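You operate a simulated robot arm through the tools that you are given. There is no shell and no other tool. Be economical: measure what you need, move in short steps, check, and stop when the job is done.

The job below is to be done with a simulated robot arm. You get a single attempt, and the scene is never put back.

TASK
Give the board marked blue mix its two coats, in that order.
Fine: use nest C and stop 2 and leave the slider there; no streaks; leave the valves as set for the second coat; mix takes both valves; the other boards stay dry where they lie; leave the latch, inserts and screens as they are.

It is judged by the outcome, as a careful person would: the job done as asked, and still so three seconds after it is handed in. It fails if anything else is knocked over, pushed out of place, dropped, spilled or broken.

THE ROBOT
A 7-joint arm with a two-finger parallel gripper, fixed in place. Base frame: the origin is at the foot of the arm, x ahead of it, y to its left, z up; the work surface is at about z = 905. Units: mm, degrees, N and s.
With the tool pointing down near the work surface it reaches from about 200 to 740 mm from the base axis. Its first joint turns from -166.0 to 166.0 degrees. Payload 1.57 kg.
The tool frame sits at the grasp point between the pads (the TCP): z along the fingers, y along the line on which they close. The tips reach 30 mm beyond it. The gripper opens to 110 mm. The fingers are 24 mm wide and 12 mm thick; the gripper's body (48 by 112 mm) begins 78 mm behind the TCP.
Orientation is told as [roll, pitch, yaw] about the base's x, y, z axes, in that order, counted from this pose: with the fingers straight down and closing along the base's y, the tool's x points along the base's -x, its y along +y and its z along -z.

THE INTERFACE
- The arm moves only by the tool apply_moves. Its argument "motion" is a list of rows, each a list of 7 numbers: the shift along the tool's x, y, z in mm, then the turn, a rotation vector about the tool's x, y, z in degrees, then the finger opening in mm, from 0 to 110. In form: [[x, y, z, rx, ry, rz, jaw], ...]. A call has 1 to 10 rows; each row is the pose to reach, as a shift and turn from the pose commanded when the call began, along the tool's axes at that moment. Each row takes 0.2 s and may step no farther than 50 mm and 8.6 degrees from the row before; otherwise, or with a gripper value out of range, the whole call is refused. A pose out of reach is approached as far as the arm can. The call stops where the force on the tool passes 40 N (or 10 N more than at its start, if that is more) or the arm is blocked; 0.2 s more then pass. Each finger travels about 45 mm/s and halts on what it meets, pressing with about 42 N; the grip force reading is that of the motor and also rises with nothing between the fingers. The clock runs only during rows and for 0.2 s after the last one: add rows that repeat a pose to give the fingers time. The reply holds the time, the measured pose of the TCP, the force on the tool along the base axes, the opening and the grip force, in the units named above and with some noise, with the torque about the TCP (base axes, N m) and any sound that the robot's microphone picked up.
- Cameras (640 x 400 px; columns grow to the right, rows downward): "scene" is fixed at [48.4, -500.2, 1709.1]; the picture's right is [0.46, -0.89, 0.00], its down [-0.74, -0.38, -0.56] and it looks along [0.50, 0.26, -0.83] (base axes); focal length 230 px, centre (320, 200). "wrist" rides on the gripper at [70, 16, -141] in the tool frame; the picture's right is [-0.23, 0.97, 0.00], its down [-0.85, -0.20, -0.48] and it looks along [-0.47, -0.11, 0.88] (tool axes); focal length 222 px, centre (320, 200). There is no depth. A picture from a camera that has moved, and an enlarged one, comes with that camera's place and axes in the base frame and with its lens.
- grab_frame(camera): a new picture of that camera. No time passes.
- slide_trunk(by): slides the trunk up (or, below 0, down) by that many mm; the arm rides with it, the base frame stays. It gives what a move gives, with no picture.
- enlarge(camera, box): a new picture of the part [left, top, right, bottom] of that camera's present view, enlarged. No time passes.
- job_done(): hands the job in; it is judged then, once.

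Go step by step. Nothing tells you positions but the pictures and the camera data: compare them with the known pose of the tool, close in by small moves and look again before you grip or let go. The budget is 120 turns and 76 pictures, counting those below and the enlarged ones. Unless the task says otherwise, let go and move clear before handing in.

The tools are called after "Request:" as a command line: name --pt "numbers of a row" for each row, then --argument value for the rest, lists and objects as JSON in quotes. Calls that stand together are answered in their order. apply_moves: Moves the arm, as the interface text tells. Its arguments: {"type":"object","properties":{"motion":{"type":"array","items":{"type":"array","items":{"type":"number"}}}},"required":["motion"]} The other tools are called the same way: slide_trunk (by) slides the trunk up or down; grab_frame (camera) takes a picture; enlarge (camera, box) takes an enlarged picture of a part of a camera's view; job_done () hands the job in.

At the start:

```text
time: 0.0
ee_pos: [480.1, 39.4, 1338.7]
ee_rot: [-0.1, 0.0, 0.1]
force: [-0.5, -0.1, 0.3]
ft_torque: [-0.02, 0.0, 0.0]
grip_width: 110.3
grasp_force: 0.0
trunk travel left (down, up): [-525.0, 65.0]
```

scene: 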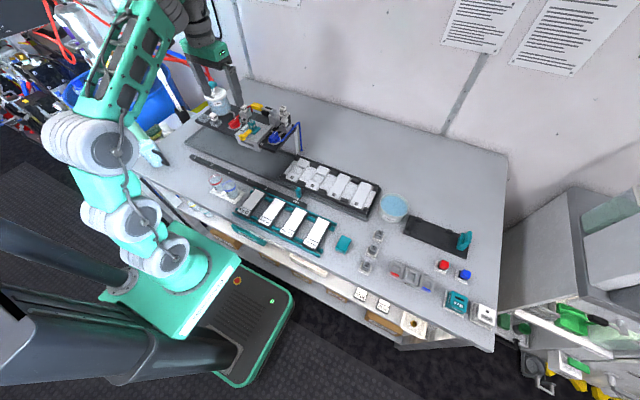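
wrist: 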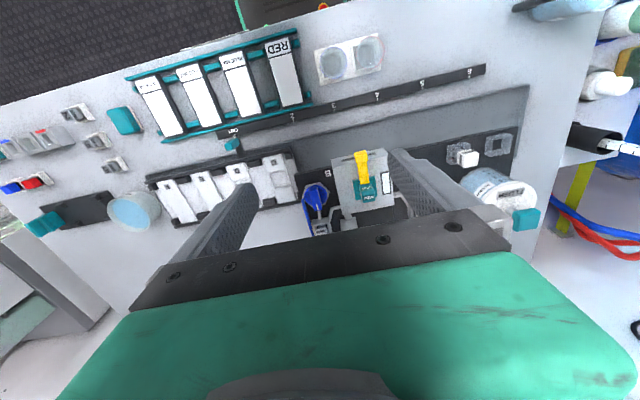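

I see a bench with boards in a rack, a scale rail, nests, a spray unit with valves, and notices on the wall. I'll enlarge the key parts to read them.

Request:
enlarge --camera "scene" --box '[180, 70, 340, 170]'

Request:
enlarge --camera "scene" --box '[200, 150, 400, 275]'

Request:
enlarge --camera "scene" --box '[340, 210, 520, 340]'

Request:
enlarge --camera "scene" --box '[430, 0, 640, 80]'

Request:
enlarge --camera "wrist" --box '[110, 20, 320, 150]'

Request:
enlarge --camera "wrist" --box '[290, 60, 550, 240]'

```text
4.00 times, centred on (260, 120) of scene
camera zoom: at [48.4, -500.2, 1709.1], right [0.46, -0.89, 0.0], down [-0.74, -0.38, -0.56], along [0.5, 0.26, -0.83], focal length 921 px, centre (560, 520)
```

zoom: 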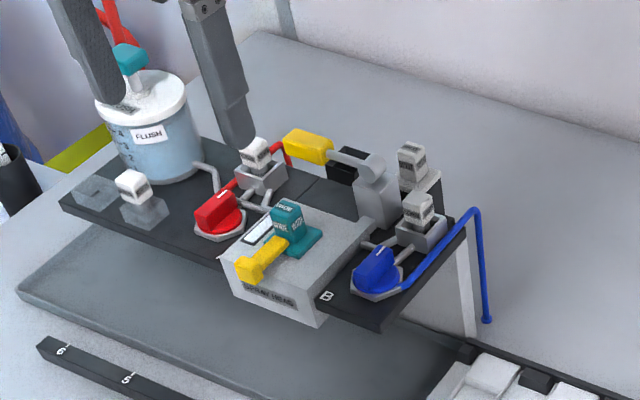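

```text
3.20 times, centred on (300, 212) of scene
camera zoom: at [48.4, -500.2, 1709.1], right [0.46, -0.89, 0.0], down [-0.74, -0.38, -0.56], along [0.5, 0.26, -0.83], focal length 737 px, centre (384, 160)
```

zoom: 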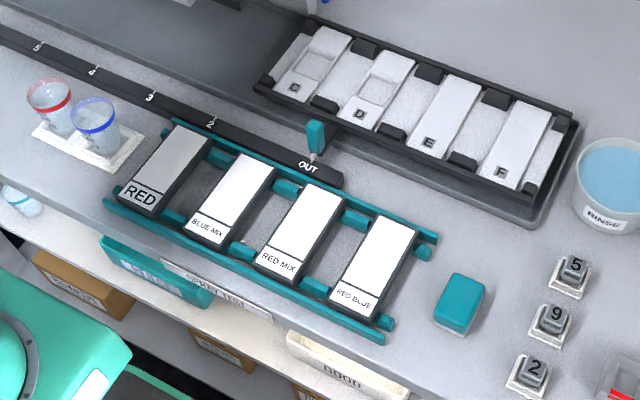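

```text
3.08 times, centred on (430, 275) of scene
camera zoom: at [48.4, -500.2, 1709.1], right [0.46, -0.89, 0.0], down [-0.74, -0.38, -0.56], along [0.5, 0.26, -0.83], focal length 708 px, centre (-18, -31)
```

zoom: 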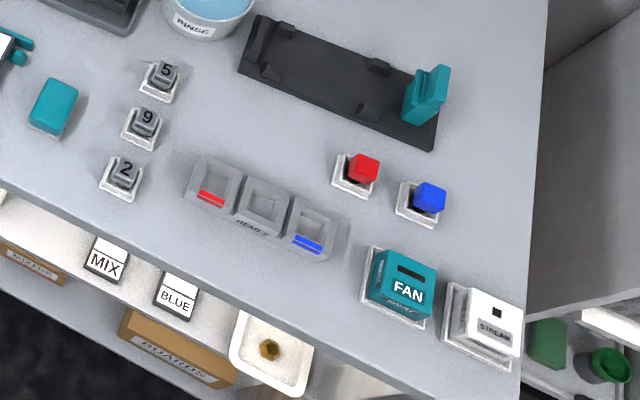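

```text
3.05 times, centred on (535, 40) of scene
camera zoom: at [48.4, -500.2, 1709.1], right [0.46, -0.89, 0.0], down [-0.74, -0.38, -0.56], along [0.5, 0.26, -0.83], focal length 702 px, centre (-335, 688)
```

zoom: 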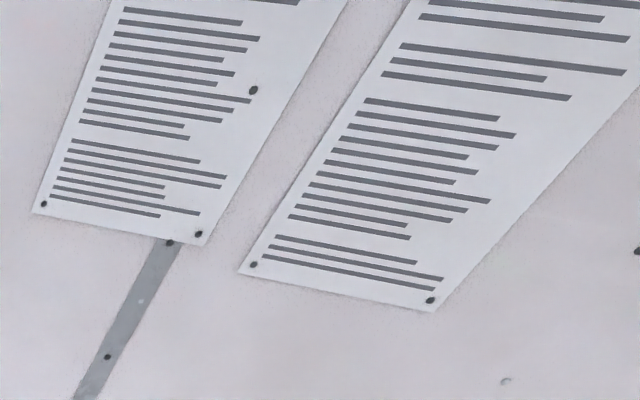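

```text
3.05 times, centred on (215, 85) of wrist
camera zoom: at [410.0, 56.7, 1479.4], right [0.23, 0.97, 0.0], down [0.85, -0.2, 0.48], along [0.47, -0.11, -0.88], focal length 677 px, centre (640, 550)
```

zoom: 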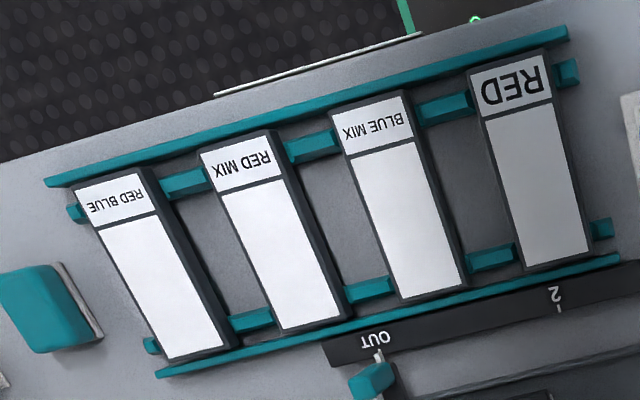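

```text
2.22 times, centred on (420, 150) of wrist
camera zoom: at [410.0, 56.7, 1479.4], right [0.23, 0.97, 0.0], down [0.85, -0.2, 0.48], along [0.47, -0.11, -0.88], focal length 494 px, centre (98, 311)
```

zoom: 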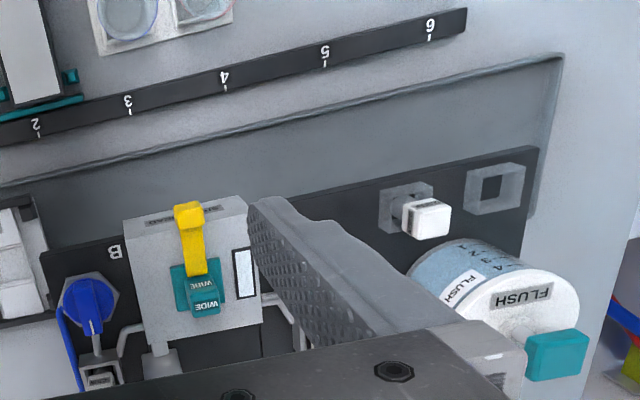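

The apparatus is complicated: a spray head with red and blue valves, a slider tray with nests C to F, and the stop rail. I'll move the arm back for a closer look from the wrist camera.

Request:
apply_moves --pt "50 0 0 0 0 0 110" --pt "100 20 0 0 0 0 110" --pt "150 40 20 0 0 0 110"

Request:
grab_frame --camera "wrist"

Request:
enlarge --camera "scene" --box '[210, 90, 310, 152]'

Request:
enlarge --camera "scene" --box '[270, 145, 390, 220]'

```text
refused: row 2 steps farther than a row can; nothing moved
```

```text
67 pictures are left
camera wrist: at [410.0, 56.7, 1479.4], right [0.23, 0.97, 0.0], down [0.85, -0.2, 0.48], along [0.47, -0.11, -0.88], focal length 222 px, centre (320, 200)
```

wrist: 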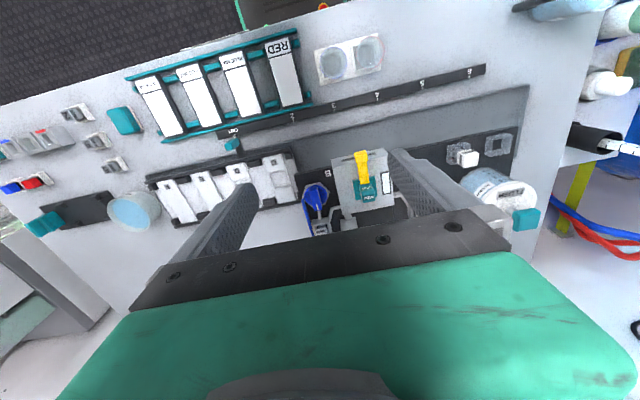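

```text
6.40 times, centred on (260, 121) of scene
camera zoom: at [48.4, -500.2, 1709.1], right [0.46, -0.89, 0.0], down [-0.74, -0.38, -0.56], along [0.5, 0.26, -0.83], focal length 1473 px, centre (704, 706)
```

zoom: 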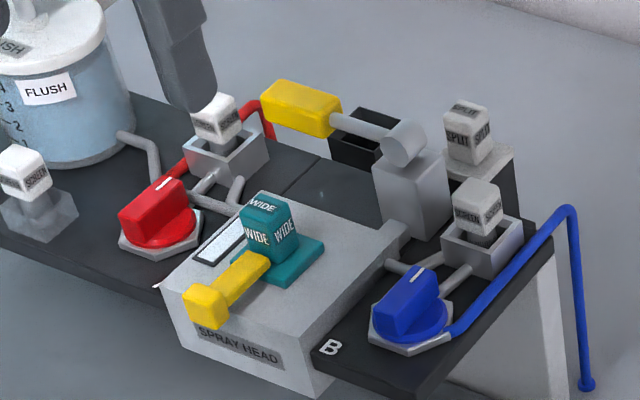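

```text
5.33 times, centred on (330, 182) of scene
camera zoom: at [48.4, -500.2, 1709.1], right [0.46, -0.89, 0.0], down [-0.74, -0.38, -0.56], along [0.5, 0.26, -0.83], focal length 1228 px, centre (267, 293)
```

zoom: 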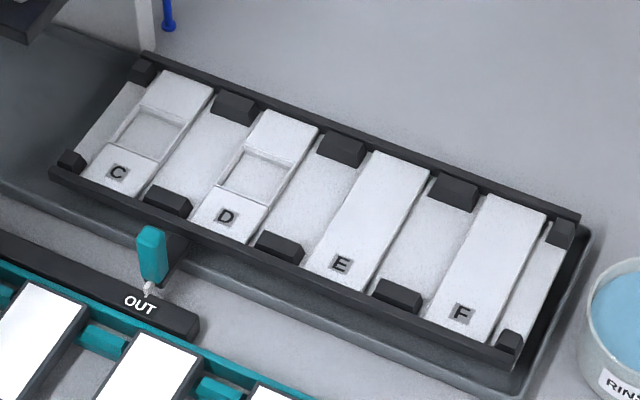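

The spray head stands raised on a platform about 150 mm above the bench, roughly at (625, 127). I'll pull the arm back to inspect it.

Request:
apply_moves --pt "40 20 15 0 0 0 110" --pt "80 40 30 0 0 0 110" --pt "120 50 45 0 0 0 110"

Request:
grab_frame --camera "wrist"

Request:
enlarge --camera "scene" --box '[180, 70, 340, 170]'

```text
time: 0.8
ee_pos: [358.6, 92.2, 1290.7]
ee_rot: [-0.1, 0.0, 0.1]
force: [0.2, -0.3, 0.2]
ft_torque: [-0.01, 0.03, 0.0]
grip_width: 109.9
grasp_force: 0.1
trunk travel left (down, up): [-525.0, 65.0]
```

```text
64 pictures are left
camera wrist: at [288.1, 108.1, 1431.1], right [0.23, 0.97, 0.0], down [0.85, -0.2, 0.48], along [0.47, -0.11, -0.88], focal length 222 px, centre (320, 200)
```

wrist: 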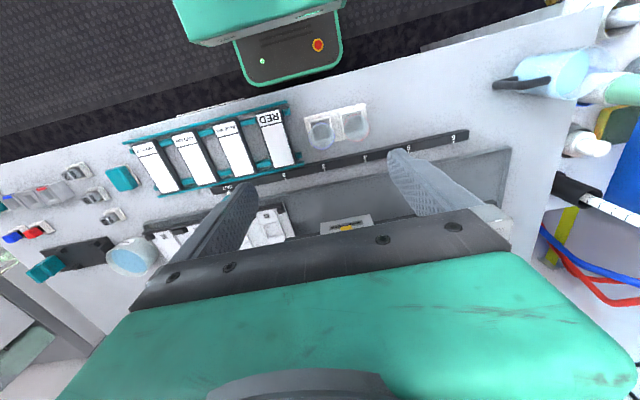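

```text
4.00 times, centred on (260, 120) of scene
camera zoom: at [48.4, -500.2, 1709.1], right [0.46, -0.89, 0.0], down [-0.74, -0.38, -0.56], along [0.5, 0.26, -0.83], focal length 921 px, centre (560, 520)
```

zoom: 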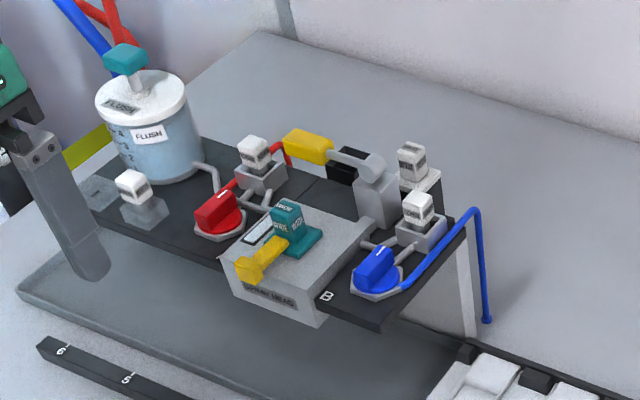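

The wrist picture has +x downward, so the rig is visible only with the gripper above or beyond it. I'll move out above it.

Request:
apply_moves --pt "-48 0 0 0 0 0 110" --pt "-96 0 0 0 0 0 110" --pt "-144 8 0 0 0 0 110" --pt "-190 16 0 0 0 0 110" --pt "-230 20 0 0 0 0 110"

Request:
grab_frame --camera "wrist"

```text
time: 2.0
ee_pos: [588.1, 112.6, 1295.6]
ee_rot: [0.0, 0.0, 0.0]
force: [0.1, -0.3, 0.3]
ft_torque: [0.01, 0.01, 0.0]
grip_width: 110.0
grasp_force: 0.1
trunk travel left (down, up): [-525.0, 65.0]
```

```text
62 pictures are left
camera wrist: at [518.6, 128.5, 1435.6], right [0.23, 0.97, 0.0], down [0.85, -0.2, 0.48], along [0.47, -0.11, -0.88], focal length 222 px, centre (320, 200)
```

wrist: 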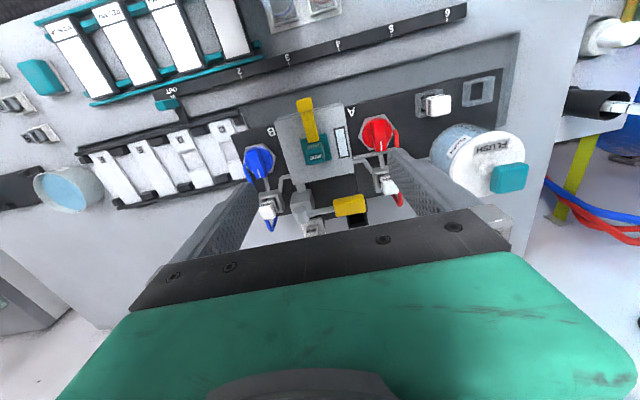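

Request:
enlarge --camera "wrist" --box '[230, 90, 410, 240]'

Request:
enlarge --camera "wrist" --box '[30, 50, 280, 215]'

Request:
enlarge --camera "wrist" --box '[400, 60, 540, 210]'

```text
2.67 times, centred on (320, 165) of wrist
camera zoom: at [518.6, 128.5, 1435.6], right [0.23, 0.97, 0.0], down [0.85, -0.2, 0.48], along [0.47, -0.11, -0.88], focal length 592 px, centre (320, 293)
```

zoom: 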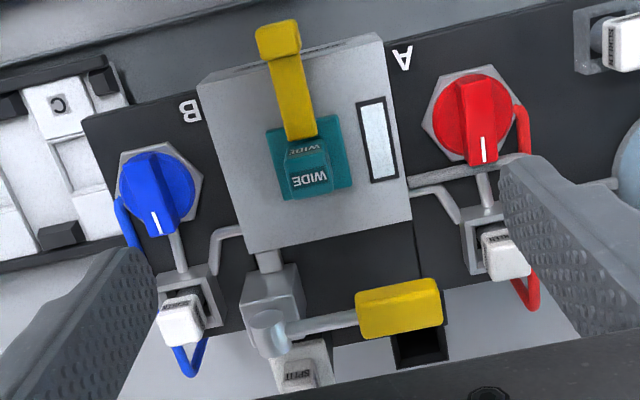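

```text
2.42 times, centred on (155, 132) of wrist
camera zoom: at [518.6, 128.5, 1435.6], right [0.23, 0.97, 0.0], down [0.85, -0.2, 0.48], along [0.47, -0.11, -0.88], focal length 538 px, centre (720, 364)
```

zoom: 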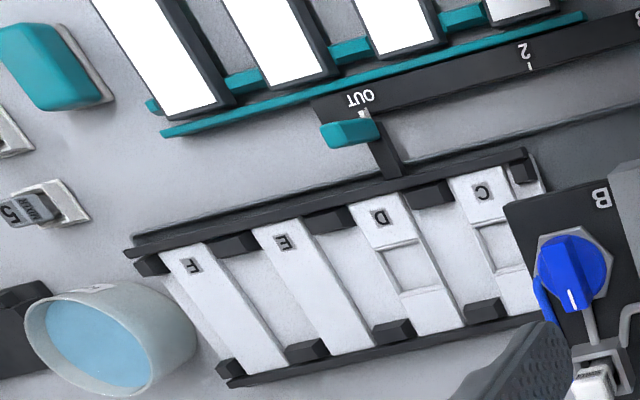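

```text
2.67 times, centred on (470, 135) of wrist
camera zoom: at [518.6, 128.5, 1435.6], right [0.23, 0.97, 0.0], down [0.85, -0.2, 0.48], along [0.47, -0.11, -0.88], focal length 592 px, centre (-80, 373)
```

zoom: 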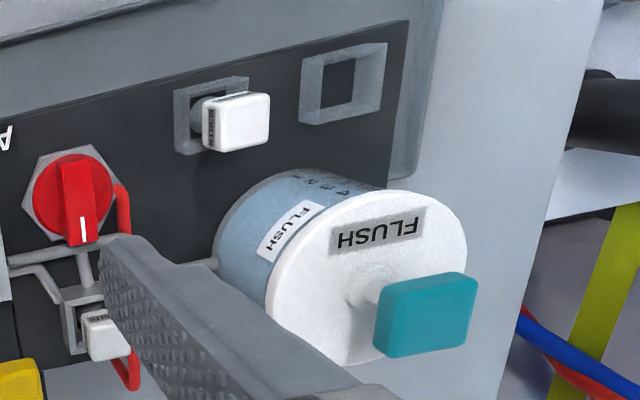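

Next I'll zoom harder on the levers and the head to tell the trigger from the latch.

Request:
enlarge --camera "scene" --box '[236, 112, 268, 150]'

Request:
enlarge --camera "wrist" --box '[290, 180, 380, 240]'

Request:
enlarge --camera "scene" --box '[245, 98, 301, 133]'

```text
10.53 times, centred on (252, 131) of scene
camera zoom: at [48.4, -500.2, 1709.1], right [0.46, -0.89, 0.0], down [-0.74, -0.38, -0.56], along [0.5, 0.26, -0.83], focal length 2423 px, centre (1036, 926)
```

zoom: 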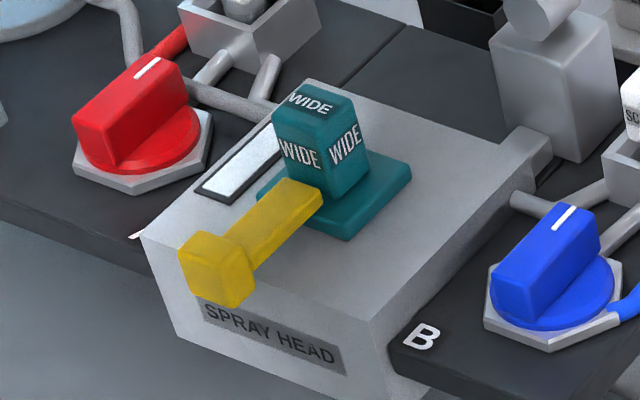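

```text
6.67 times, centred on (335, 210) of wrist
camera zoom: at [518.6, 128.5, 1435.6], right [0.23, 0.97, 0.0], down [0.85, -0.2, 0.48], along [0.47, -0.11, -0.88], focal length 1481 px, centre (220, 133)
```

zoom: 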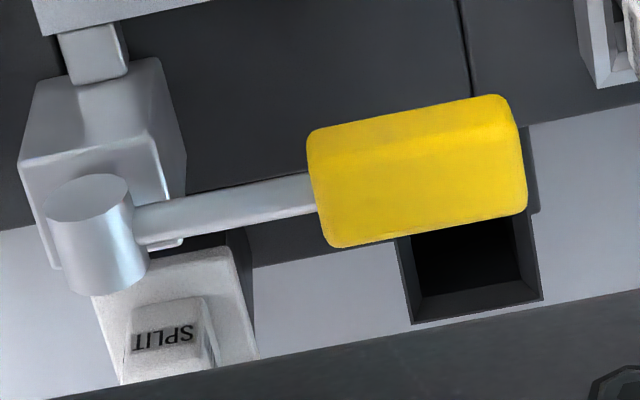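

```text
11.43 times, centred on (273, 116) of scene
camera zoom: at [48.4, -500.2, 1709.1], right [0.46, -0.89, 0.0], down [-0.74, -0.38, -0.56], along [0.5, 0.26, -0.83], focal length 2631 px, centre (857, 1166)
```

zoom: 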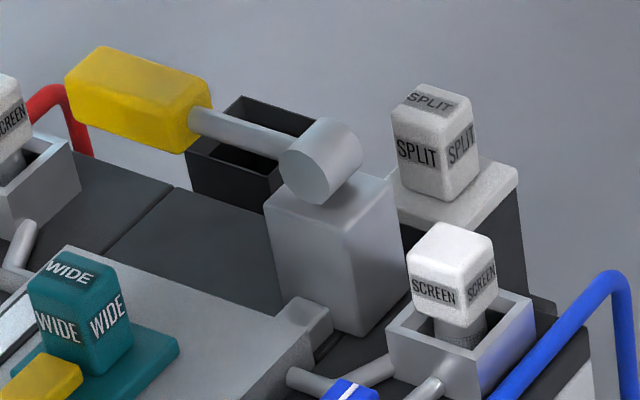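

The yellow lever on the rear post looks like the spray trigger, and the yellow bar over WIDE the latch. Now I'll check the valve faces for marks, then the boards, READ 1 tray and slider.

Request:
enlarge --camera "wrist" --box '[352, 100, 412, 160]'

Request:
enlarge --camera "wrist" --box '[230, 130, 290, 190]'

Request:
enlarge --camera "scene" --box '[385, 250, 505, 330]'

Request:
enlarge --camera "scene" --box '[200, 165, 350, 260]'

```text
6.67 times, centred on (382, 130) of wrist
camera zoom: at [518.6, 128.5, 1435.6], right [0.23, 0.97, 0.0], down [0.85, -0.2, 0.48], along [0.47, -0.11, -0.88], focal length 1481 px, centre (-93, 667)
```

zoom: 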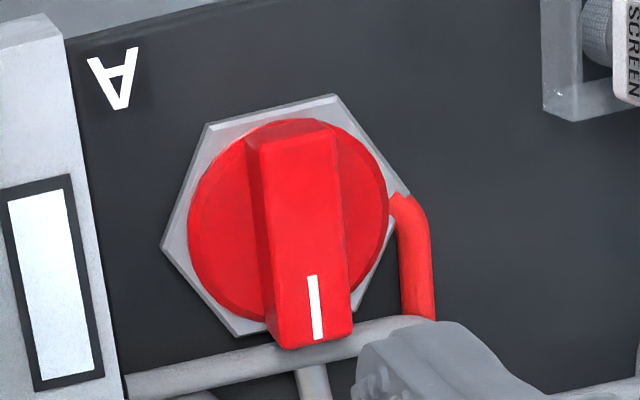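

```text
6.67 times, centred on (260, 160) of wrist
camera zoom: at [518.6, 128.5, 1435.6], right [0.23, 0.97, 0.0], down [0.85, -0.2, 0.48], along [0.47, -0.11, -0.88], focal length 1481 px, centre (720, 467)
```

zoom: 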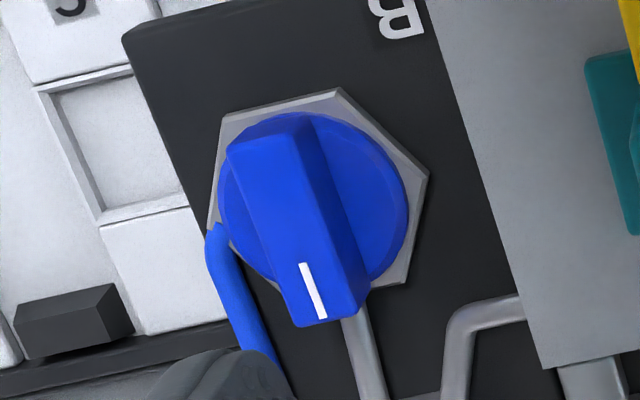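

```text
5.00 times, centred on (445, 290) of scene
camera zoom: at [48.4, -500.2, 1709.1], right [0.46, -0.89, 0.0], down [-0.74, -0.38, -0.56], along [0.5, 0.26, -0.83], focal length 1151 px, centre (-305, -250)
```

zoom: 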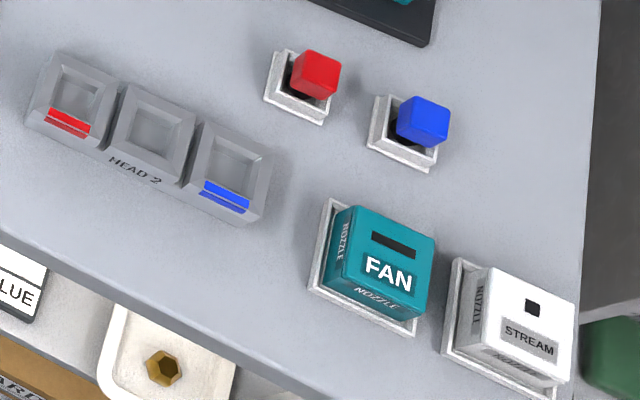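

```text
4.21 times, centred on (275, 212) of scene
camera zoom: at [48.4, -500.2, 1709.1], right [0.46, -0.89, 0.0], down [-0.74, -0.38, -0.56], along [0.5, 0.26, -0.83], focal length 969 px, centre (510, 147)
```

zoom: 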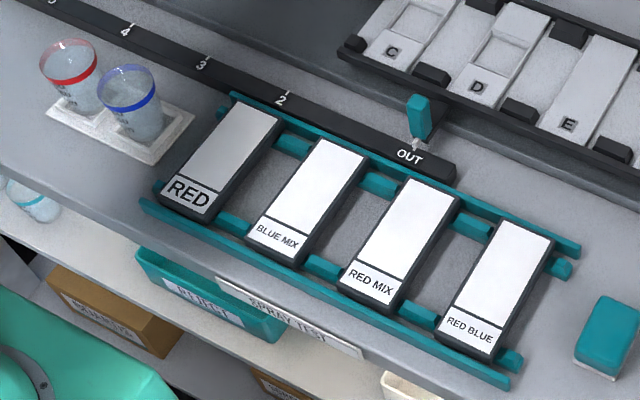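

Layout so far, as triangulated: the BLUE MIX board is at about (388, -113), nest C at (608, -102), the OUT mark at y≈-178, stop 2 at y≈-23, and the head at (612, 102). Next I'll go above the BLUE MIX board for a closer look.

Request:
apply_moves --pt "33 -37 0 0 0 0 110" --pt "66 -74 0 0 0 0 110" --pt "99 -111 10 0 0 0 110" --pt "132 -148 25 0 0 0 100" --pt "165 -185 45 0 0 0 90" --pt "192 -215 72 0 0 0 80" --pt "200 -225 118 0 0 0 74" --pt "200 -225 165 0 0 0 74"

Request:
grab_frame --camera "wrist"

```text
refused: row 3 steps farther than a row can; nothing moved
```

```text
51 pictures are left
camera wrist: at [518.6, 128.5, 1435.6], right [0.23, 0.97, 0.0], down [0.85, -0.2, 0.48], along [0.47, -0.11, -0.88], focal length 222 px, centre (320, 200)
```

wrist: 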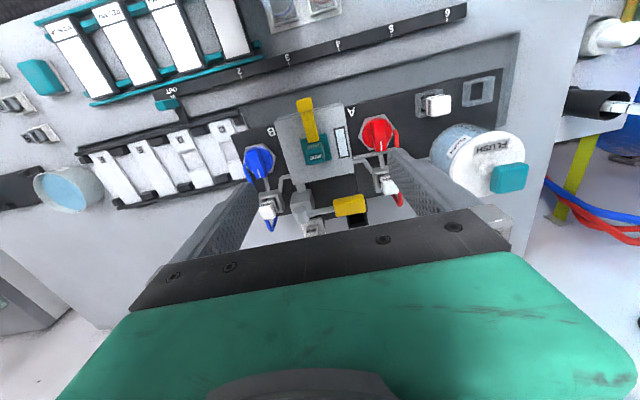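

One step was slightly over the limit, so I'll resend the move with smaller steps.

Request:
apply_moves --pt "30 -34 0 0 0 0 110" --pt "60 -68 0 0 0 0 110" --pt "90 -102 10 0 0 0 110" --pt "120 -136 25 0 0 0 100" --pt "145 -164 45 0 0 0 90" --pt "170 -192 72 0 0 0 80" --pt "190 -214 105 0 0 0 74" --pt "200 -225 145 0 0 0 74" --pt "200 -225 185 0 0 0 74"

```text
time: 4.0
ee_pos: [392.1, -112.7, 1108.7]
ee_rot: [0.0, 0.1, 0.1]
force: [-0.5, -0.1, 0.0]
ft_torque: [0.01, 0.03, 0.0]
grip_width: 74.0
grasp_force: 0.0
trunk travel left (down, up): [-525.0, 65.0]
```

Request:
grab_frame --camera "wrist"

Request:
enlarge --camera "scene" --box '[250, 170, 330, 240]'

```text
50 pictures are left
camera wrist: at [321.4, -97.9, 1250.0], right [0.23, 0.97, 0.0], down [0.85, -0.2, 0.48], along [0.47, -0.11, -0.88], focal length 222 px, centre (320, 200)
```

wrist: 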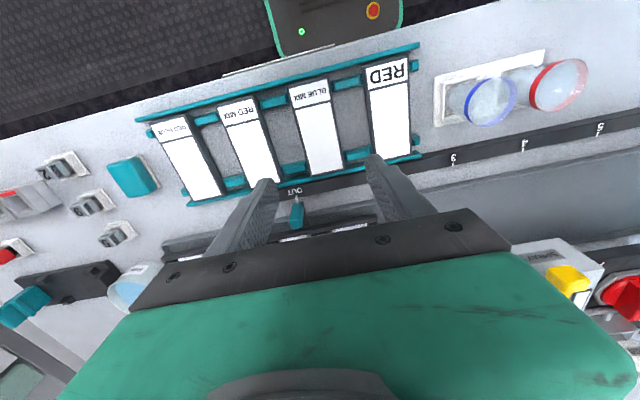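

```text
5.71 times, centred on (290, 205) of scene
camera zoom: at [48.4, -500.2, 1709.1], right [0.46, -0.89, 0.0], down [-0.74, -0.38, -0.56], along [0.5, 0.26, -0.83], focal length 1315 px, centre (491, 171)
```

zoom: 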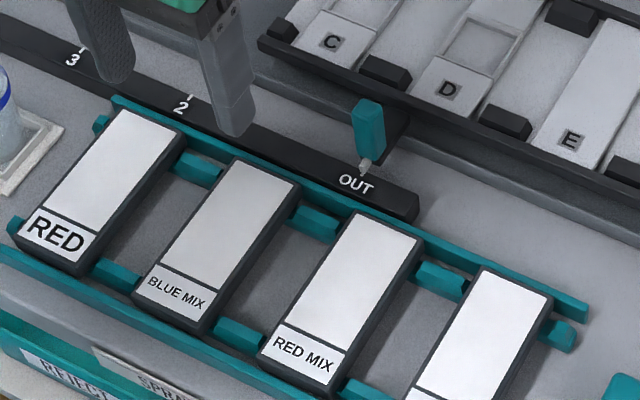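

The BLUE MIX board is centred near (386, -114) with its top at z≈930, and there is about 45 mm of gap to its neighbours. I'll descend straddling it and check.

Request:
apply_moves --pt "6 -1.5 45 0 0 0 80" --pt "6 -1.5 90 0 0 0 80" --pt "6 -1.5 125 0 0 0 80" --pt "6 -1.5 150 0 0 0 80"

Request:
grab_frame --camera "wrist"

Request:
enlarge --camera "scene" --box '[240, 170, 320, 240]'

```text
time: 5.0
ee_pos: [385.5, -115.5, 958.0]
ee_rot: [0.0, 0.0, 0.0]
force: [-0.5, -0.1, 0.1]
ft_torque: [0.03, -0.02, 0.01]
grip_width: 79.9
grasp_force: 0.0
trunk travel left (down, up): [-525.0, 65.0]
```

```text
48 pictures are left
camera wrist: at [315.0, -99.6, 1099.0], right [0.23, 0.97, 0.0], down [0.85, -0.2, 0.48], along [0.47, -0.11, -0.88], focal length 222 px, centre (320, 200)
```

wrist: 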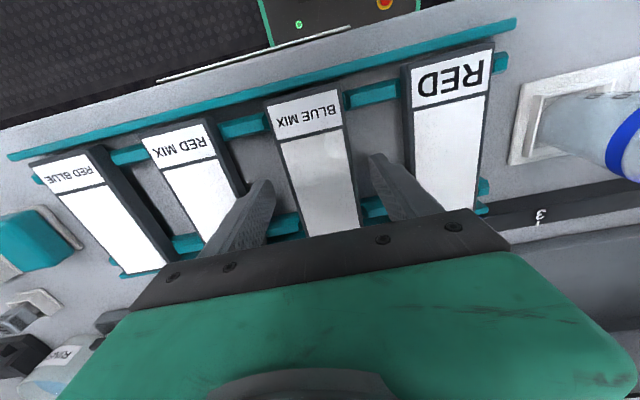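

```text
5.71 times, centred on (280, 205) of scene
camera zoom: at [48.4, -500.2, 1709.1], right [0.46, -0.89, 0.0], down [-0.74, -0.38, -0.56], along [0.5, 0.26, -0.83], focal length 1315 px, centre (549, 171)
```

zoom: 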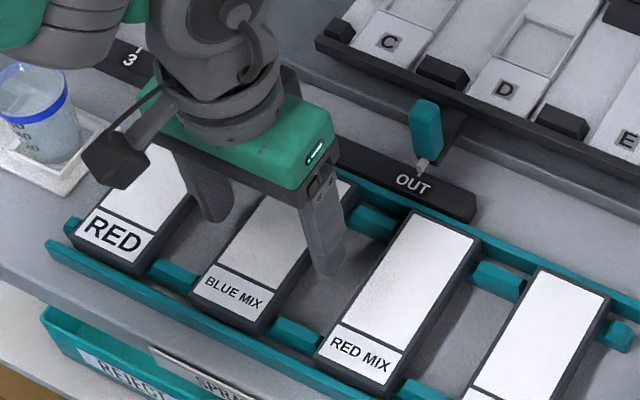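

The fingers straddle the board cleanly. I'll lower to put the tips beside its edges and close.

Request:
apply_moves --pt "0 0 10 0 0 0 80" --pt "0 0 17 0 0 0 80" --pt "0 0 17 0 0 0 62" --pt "0 0 17 0 0 0 50" --pt "0 0 17 0 0 0 45" --pt "0 0 17 0 0 0 45"

```text
time: 6.4
ee_pos: [383.8, -116.0, 943.1]
ee_rot: [0.0, -0.1, 0.0]
force: [0.4, 0.5, 1.3]
ft_torque: [-0.01, 0.03, 0.04]
grip_width: 55.3
grasp_force: 35.3
trunk travel left (down, up): [-525.0, 65.0]
```

Gripped at 55 mm width. I'll lift it and look.

Request:
apply_moves --pt "0 0 -20 0 0 0 45" --pt "0 0 -60 0 0 0 45" --pt "0 0 -105 0 0 0 45" --pt "0 0 -140 0 0 0 45"

Request:
grab_frame --camera "wrist"

Request:
enlarge --camera "scene" --box '[240, 130, 340, 230]'

```text
time: 7.4
ee_pos: [381.4, -116.0, 1083.2]
ee_rot: [0.0, 0.0, 0.0]
force: [-0.6, 0.5, 0.1]
ft_torque: [0.01, 0.02, -0.02]
grip_width: 44.7
grasp_force: 0.1
trunk travel left (down, up): [-525.0, 65.0]
```

```text
46 pictures are left
camera wrist: at [311.7, -100.5, 1224.5], right [0.23, 0.97, 0.0], down [0.85, -0.2, 0.48], along [0.47, -0.11, -0.88], focal length 222 px, centre (320, 200)
```

wrist: 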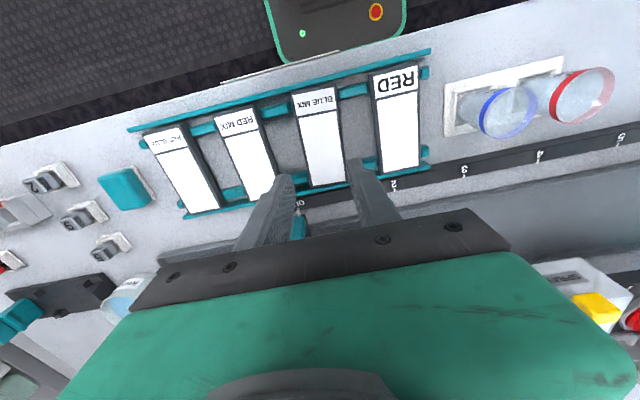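

```text
4.00 times, centred on (290, 180) of scene
camera zoom: at [48.4, -500.2, 1709.1], right [0.46, -0.89, 0.0], down [-0.74, -0.38, -0.56], along [0.5, 0.26, -0.83], focal length 921 px, centre (440, 280)
```

zoom: 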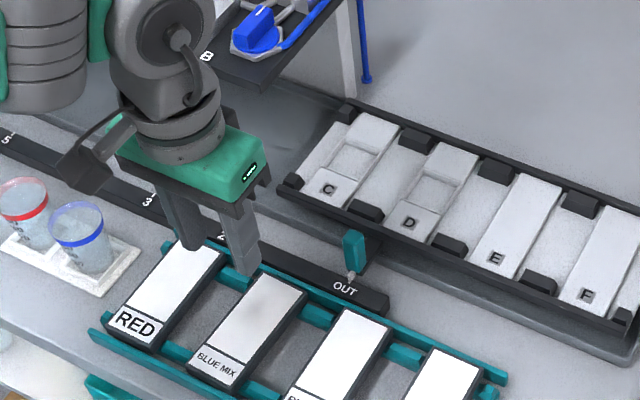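

The grip slipped off, and the board is still in its place. I'll go back lower and grip harder.

Request:
apply_moves --pt "-4 1 45 0 0 0 75" --pt "-4 1 90 0 0 0 78" --pt "-4 1 125 0 0 0 78" --pt "-4 1 140 0 0 0 78" --pt "-4 1 147 0 0 0 78" --pt "-4 1 147 0 0 0 60" --pt "-4 1 147 0 0 0 40" --pt "-4 1 147 0 0 0 20" --pt "-4 1 147 0 0 0 10" --pt "-4 1 147 0 0 0 10"

Request:
enlarge --camera "scene" --box '[250, 175, 310, 230]'

```text
time: 9.6
ee_pos: [386.3, -115.0, 933.8]
ee_rot: [0.0, 0.0, 0.0]
force: [0.2, -0.1, 0.4]
ft_torque: [0.01, -0.02, 0.02]
grip_width: 55.2
grasp_force: 41.8
trunk travel left (down, up): [-525.0, 65.0]
```

```text
7.27 times, centred on (280, 202) of scene
camera zoom: at [48.4, -500.2, 1709.1], right [0.46, -0.89, 0.0], down [-0.74, -0.38, -0.56], along [0.5, 0.26, -0.83], focal length 1674 px, centre (611, 182)
```

zoom: 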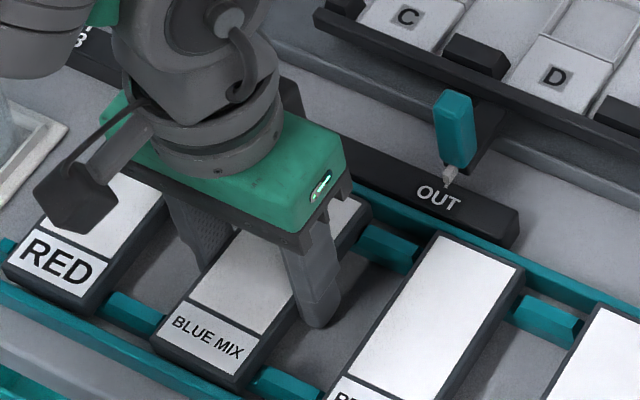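

The grip is now a full 42 N with the tips at the bottom of the board, so I'll lift slowly.

Request:
apply_moves --pt "0 0 -8 0 0 0 10" --pt "0 0 -18 0 0 0 10" --pt "0 0 -30 0 0 0 10" --pt "0 0 -45 0 0 0 10"

```text
time: 10.6
ee_pos: [386.1, -116.2, 979.9]
ee_rot: [0.0, 0.1, 0.0]
force: [0.1, 0.5, 0.2]
ft_torque: [0.02, 0.01, 0.02]
grip_width: 55.4
grasp_force: 42.2
trunk travel left (down, up): [-525.0, 65.0]
```

The board seems held. I'll lift further, then check.

Request:
apply_moves --pt "0 0 -35 0 0 0 10" --pt "0 0 -70 0 0 0 10" --pt "0 0 -100 0 0 0 10"

Request:
grab_frame --camera "wrist"

Request:
enlarge --camera "scene" --box '[240, 130, 340, 230]'

```text
time: 11.4
ee_pos: [391.1, -115.8, 1080.7]
ee_rot: [0.0, 0.0, 0.0]
force: [0.4, -0.2, -1.1]
ft_torque: [0.04, 0.03, 0.02]
grip_width: 55.0
grasp_force: 42.4
trunk travel left (down, up): [-525.0, 65.0]
```

```text
43 pictures are left
camera wrist: at [320.8, -99.1, 1220.7], right [0.23, 0.97, 0.0], down [0.86, -0.2, 0.48], along [0.47, -0.11, -0.88], focal length 222 px, centre (320, 200)
```

wrist: 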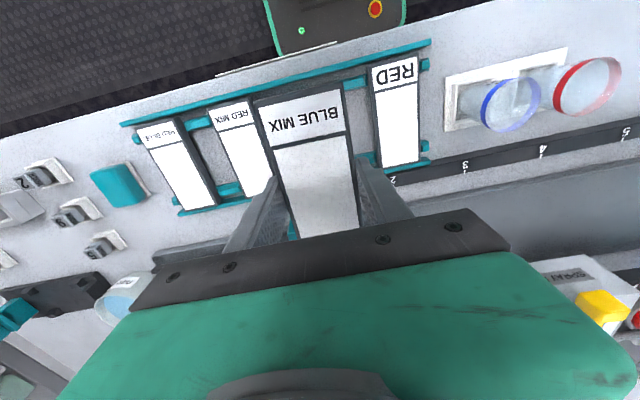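

```text
4.00 times, centred on (290, 180) of scene
camera zoom: at [48.4, -500.2, 1709.1], right [0.46, -0.89, 0.0], down [-0.74, -0.38, -0.56], along [0.5, 0.26, -0.83], focal length 921 px, centre (440, 280)
```

zoom: 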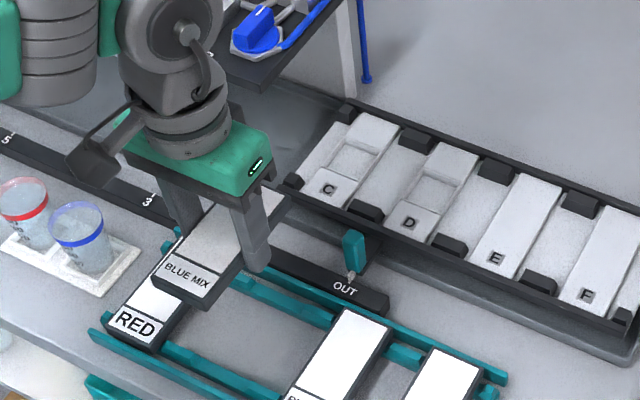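

The board is held level. Next I'll carry it out toward nest C (about (612, -101)), staying clear of the platform edge at y≈-28, and check above the nest.

Request:
apply_moves --pt "-40 5 0 0 0 0 10" --pt "-80 10 0 0 0 0 10" --pt "-120 12 0 0 0 0 10" --pt "-160 13 0 0 0 0 10" --pt "-195 13 0 0 0 0 10" --pt "-218 13 0 0 0 0 10" --pt "-218 13 20 0 0 0 10"

Request:
grab_frame --camera "wrist"

Request:
enlarge --camera "scene" --box '[250, 100, 350, 200]'

```text
time: 13.0
ee_pos: [606.1, -101.3, 1057.8]
ee_rot: [-0.1, 0.0, 0.0]
force: [-1.3, 0.3, -0.7]
ft_torque: [0.03, -0.03, 0.0]
grip_width: 54.7
grasp_force: 42.4
trunk travel left (down, up): [-525.0, 65.0]
```

```text
41 pictures are left
camera wrist: at [536.8, -85.1, 1199.4], right [0.23, 0.97, 0.0], down [0.86, -0.2, 0.48], along [0.47, -0.11, -0.88], focal length 222 px, centre (320, 200)
```

wrist: 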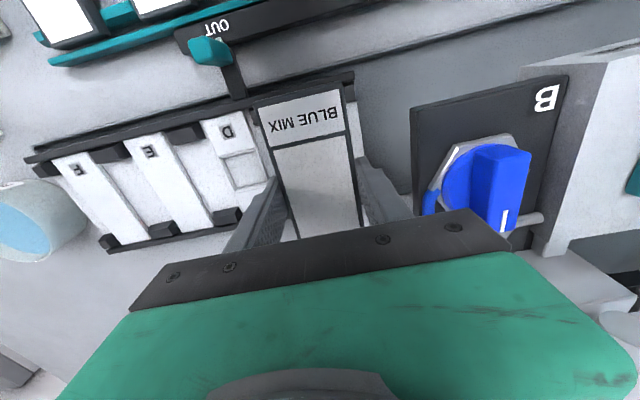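

```text
4.00 times, centred on (300, 150) of scene
camera zoom: at [48.4, -500.2, 1709.1], right [0.46, -0.89, 0.0], down [-0.74, -0.38, -0.56], along [0.5, 0.26, -0.83], focal length 921 px, centre (400, 400)
```

zoom: 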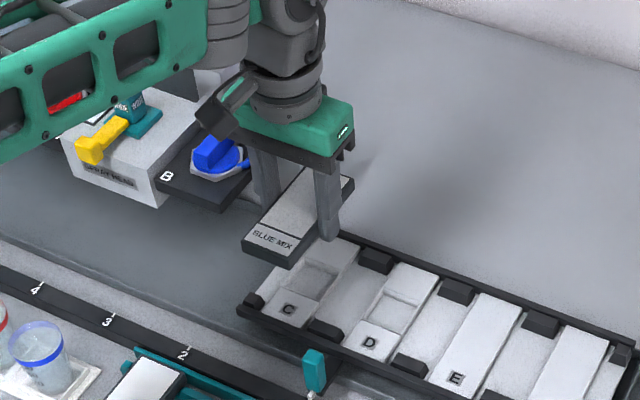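

I'll zoom on the near edge of the nest under the board to refine the alignment.

Request:
enlarge --camera "wrist" --box '[165, 65, 375, 215]'

Request:
enlarge --camera "scene" --box '[280, 135, 350, 190]'

```text
2.67 times, centred on (270, 140) of wrist
camera zoom: at [536.8, -85.1, 1199.4], right [0.23, 0.97, 0.0], down [0.86, -0.2, 0.48], along [0.47, -0.11, -0.88], focal length 592 px, centre (453, 360)
```

zoom: 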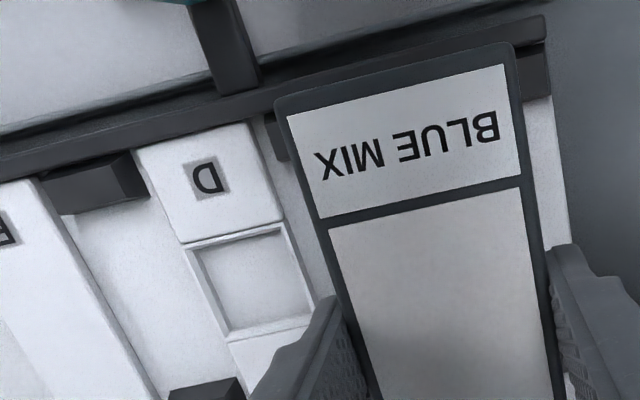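

```text
7.27 times, centred on (315, 162) of scene
camera zoom: at [48.4, -500.2, 1709.1], right [0.46, -0.89, 0.0], down [-0.74, -0.38, -0.56], along [0.5, 0.26, -0.83], focal length 1674 px, centre (356, 473)
```

zoom: 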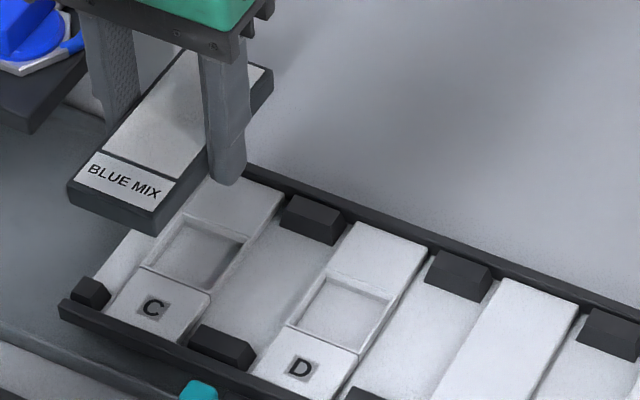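

The pad of nest C should be centred near x≈612.5, y≈-98 with its top at z≈943. The board is currently centred at (606, -100). I'll correct by (+6.5, +2) and lower to just above the blocks.

Request:
apply_moves --pt "-6.5 2 10 0 0 0 10" --pt "-6.5 2 40 0 0 0 10" --pt "-6.5 2 64 0 0 0 10" --pt "-6.5 2 64 0 0 0 10"

Request:
enlarge --camera "wrist" --box '[165, 65, 375, 215]'

Request:
enlarge --camera "scene" --box '[280, 135, 350, 190]'

```text
time: 14.0
ee_pos: [611.8, -97.8, 994.4]
ee_rot: [0.0, 0.0, -0.1]
force: [0.0, -0.5, -0.3]
ft_torque: [0.03, -0.02, -0.01]
grip_width: 54.8
grasp_force: 42.3
trunk travel left (down, up): [-525.0, 65.0]
```

```text
2.67 times, centred on (270, 140) of wrist
camera zoom: at [542.0, -82.5, 1135.8], right [0.23, 0.97, 0.0], down [0.86, -0.2, 0.48], along [0.47, -0.11, -0.88], focal length 592 px, centre (453, 360)
```

zoom: 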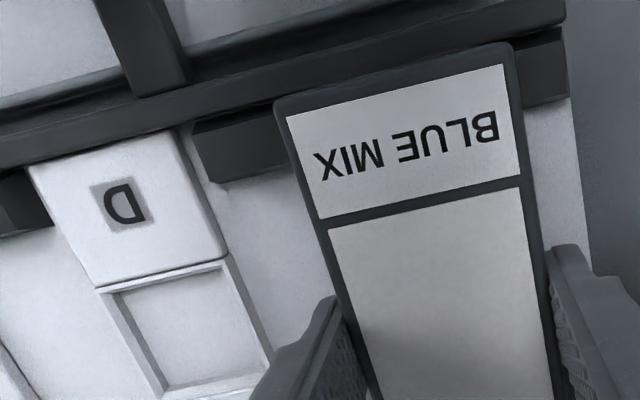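

```text
7.27 times, centred on (315, 162) of scene
camera zoom: at [48.4, -500.2, 1709.1], right [0.46, -0.89, 0.0], down [-0.74, -0.38, -0.56], along [0.5, 0.26, -0.83], focal length 1674 px, centre (356, 473)
```

zoom: 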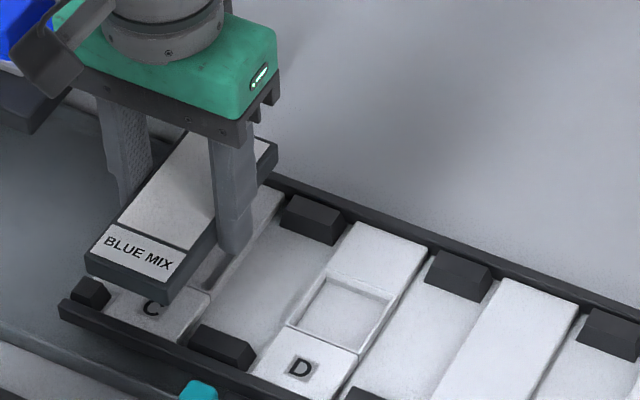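

Alignment is within about 1 mm. I'll nudge (+1, +1) and lower gently while watching the force.

Request:
apply_moves --pt "-1 1 5 0 0 0 10" --pt "-1 1 10 0 0 0 10" --pt "-1 1 15 0 0 0 10" --pt "-1 1 18 0 0 0 10"

Request:
enlarge --camera "scene" --box '[275, 135, 325, 180]'

```text
time: 15.0
ee_pos: [613.3, -100.2, 976.2]
ee_rot: [0.0, 0.0, 0.0]
force: [-0.5, 0.0, -1.5]
ft_torque: [-0.01, -0.02, 0.0]
grip_width: 54.9
grasp_force: 42.0
trunk travel left (down, up): [-525.0, 65.0]
```

```text
8.89 times, centred on (300, 158) of scene
camera zoom: at [48.4, -500.2, 1709.1], right [0.46, -0.89, 0.0], down [-0.74, -0.38, -0.56], along [0.5, 0.26, -0.83], focal length 2046 px, centre (498, 578)
```

zoom: 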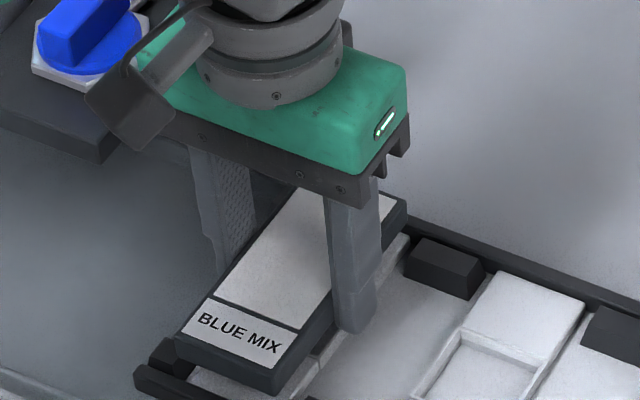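

No contact so far. I'll lower further in small steps.

Request:
apply_moves --pt "0 0 3 0 0 0 10" --pt "0 0 6 0 0 0 10" --pt "0 0 6 0 0 0 10"

Request:
enlarge --camera "wrist" --box '[165, 65, 375, 215]'

```text
time: 15.8
ee_pos: [613.9, -99.0, 970.6]
ee_rot: [0.0, 0.0, 0.1]
force: [0.3, 0.4, -1.0]
ft_torque: [0.0, 0.04, 0.02]
grip_width: 55.3
grasp_force: 42.1
trunk travel left (down, up): [-525.0, 65.0]
```

```text
2.67 times, centred on (270, 140) of wrist
camera zoom: at [543.6, -83.0, 1111.7], right [0.23, 0.97, 0.0], down [0.86, -0.2, 0.48], along [0.47, -0.11, -0.88], focal length 592 px, centre (453, 360)
```

zoom: 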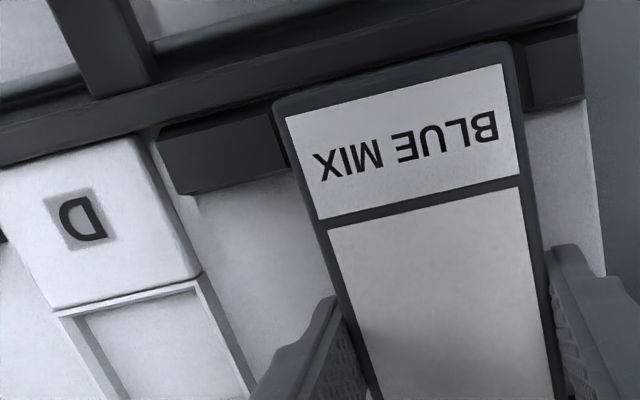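

The board sits neatly between the two front blocks, so I'll keep lowering gently.

Request:
apply_moves --pt "0 0 2 0 0 0 10" --pt "0 0 4 0 0 0 10" --pt "0 0 6 0 0 0 10" --pt "0 0 8 0 0 0 10" --pt "0 0 8 0 0 0 10"

```text
time: 17.0
ee_pos: [613.3, -99.0, 961.8]
ee_rot: [0.0, 0.0, 0.1]
force: [-0.8, -0.5, -0.9]
ft_torque: [0.01, -0.04, -0.01]
grip_width: 55.0
grasp_force: 42.0
trunk travel left (down, up): [-525.0, 65.0]
```

Still no contact; I'll continue down.

Request:
apply_moves --pt "0 0 2 0 0 0 10" --pt "0 0 4 0 0 0 10" --pt "0 0 6 0 0 0 10" --pt "0 0 6 0 0 0 10"

Request:
enlarge --camera "scene" --box '[275, 135, 325, 180]'

Request:
enlarge --camera "wrist" --box '[165, 65, 375, 215]'

```text
time: 18.0
ee_pos: [612.1, -99.0, 962.3]
ee_rot: [0.0, -0.4, 0.0]
force: [-3.2, 0.1, 34.9]
ft_torque: [1.12, 0.49, -0.05]
grip_width: 55.0
grasp_force: 41.8
trunk travel left (down, up): [-525.0, 65.0]
```

```text
8.89 times, centred on (300, 158) of scene
camera zoom: at [48.4, -500.2, 1709.1], right [0.46, -0.89, 0.0], down [-0.74, -0.38, -0.56], along [0.5, 0.26, -0.83], focal length 2046 px, centre (498, 578)
```

zoom: 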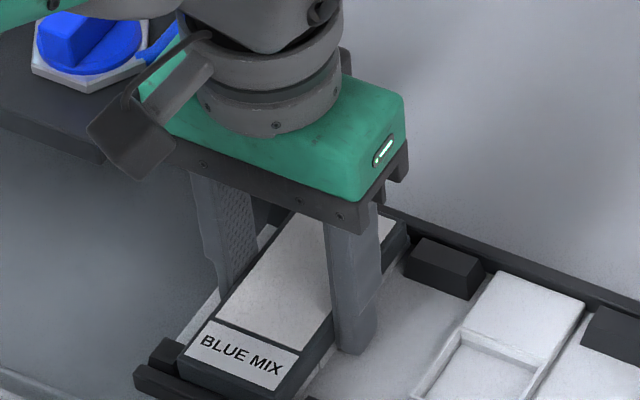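

```text
2.67 times, centred on (270, 140) of wrist
camera zoom: at [541.7, -83.0, 1102.4], right [0.23, 0.97, 0.0], down [0.85, -0.2, 0.49], along [0.47, -0.11, -0.87], focal length 592 px, centre (453, 360)
```

zoom: 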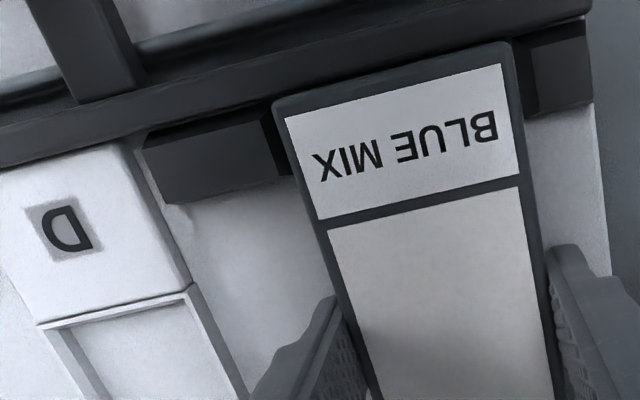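

Contact is at the +y finger tip on the tray floor, and the board lies between the blocks right at its seat. I'll ease up slightly, open the fingers, and look.

Request:
apply_moves --pt "0 0 -5 0 0 0 10" --pt "0 0 -5 0 0 0 50" --pt "0 0 -5 0 0 0 60" --pt "0 0 -5 0 0 0 70" --pt "0 0 -5 0 0 0 74"

Request:
enlarge --camera "wrist" --box '[165, 65, 375, 215]'

```text
time: 19.2
ee_pos: [613.7, -100.1, 961.4]
ee_rot: [0.0, 0.0, 0.0]
force: [7.5, -3.3, 12.2]
ft_torque: [0.43, -0.26, -0.33]
grip_width: 71.8
grasp_force: 0.0
trunk travel left (down, up): [-525.0, 65.0]
```

```text
2.67 times, centred on (270, 140) of wrist
camera zoom: at [542.5, -84.2, 1103.0], right [0.23, 0.97, 0.0], down [0.85, -0.2, 0.48], along [0.47, -0.11, -0.88], focal length 592 px, centre (453, 360)
```

zoom: 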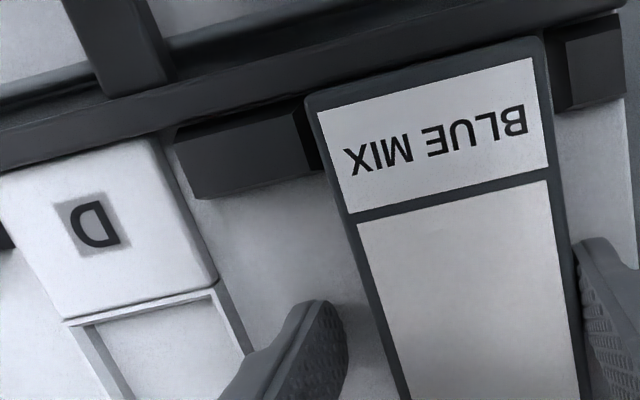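

Opening the finger dragged the slider slightly toward +y, which is harmless since it goes to stop 2 anyway. I'll raise clear straight up and look.

Request:
apply_moves --pt "0 0 -10 0 0 0 78" --pt "0 0 -40 0 0 0 78" --pt "10 -10 -80 0 0 0 78" --pt "55 -15 -100 0 0 0 78" --pt "100 -20 -110 0 0 0 78"

Request:
enlarge --camera "scene" --box '[240, 120, 360, 220]'

Request:
grab_frame --camera "wrist"

```text
time: 20.4
ee_pos: [512.0, -119.5, 1071.9]
ee_rot: [0.0, 0.0, 0.0]
force: [-0.1, 0.0, 0.4]
ft_torque: [-0.01, -0.03, 0.01]
grip_width: 78.0
grasp_force: 0.0
trunk travel left (down, up): [-525.0, 65.0]
```

```text
4.00 times, centred on (300, 170) of scene
camera zoom: at [48.4, -500.2, 1709.1], right [0.46, -0.89, 0.0], down [-0.74, -0.38, -0.56], along [0.5, 0.26, -0.83], focal length 921 px, centre (400, 320)
```

zoom: 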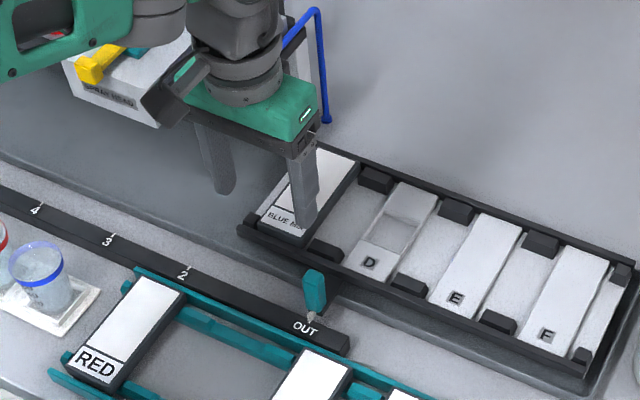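

```text
29 pictures are left
camera wrist: at [442.2, -103.6, 1212.6], right [0.23, 0.97, 0.0], down [0.86, -0.2, 0.48], along [0.47, -0.11, -0.88], focal length 222 px, centre (320, 200)
```

wrist: 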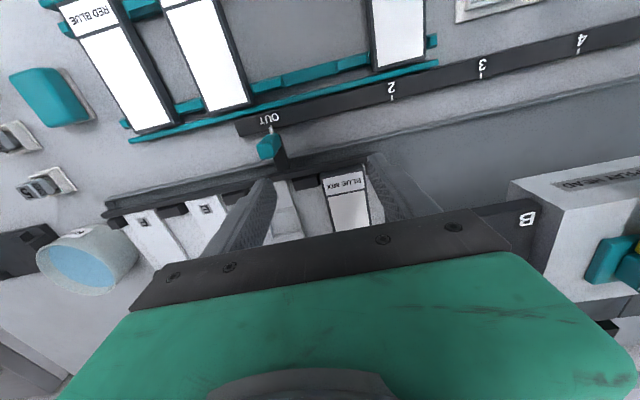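

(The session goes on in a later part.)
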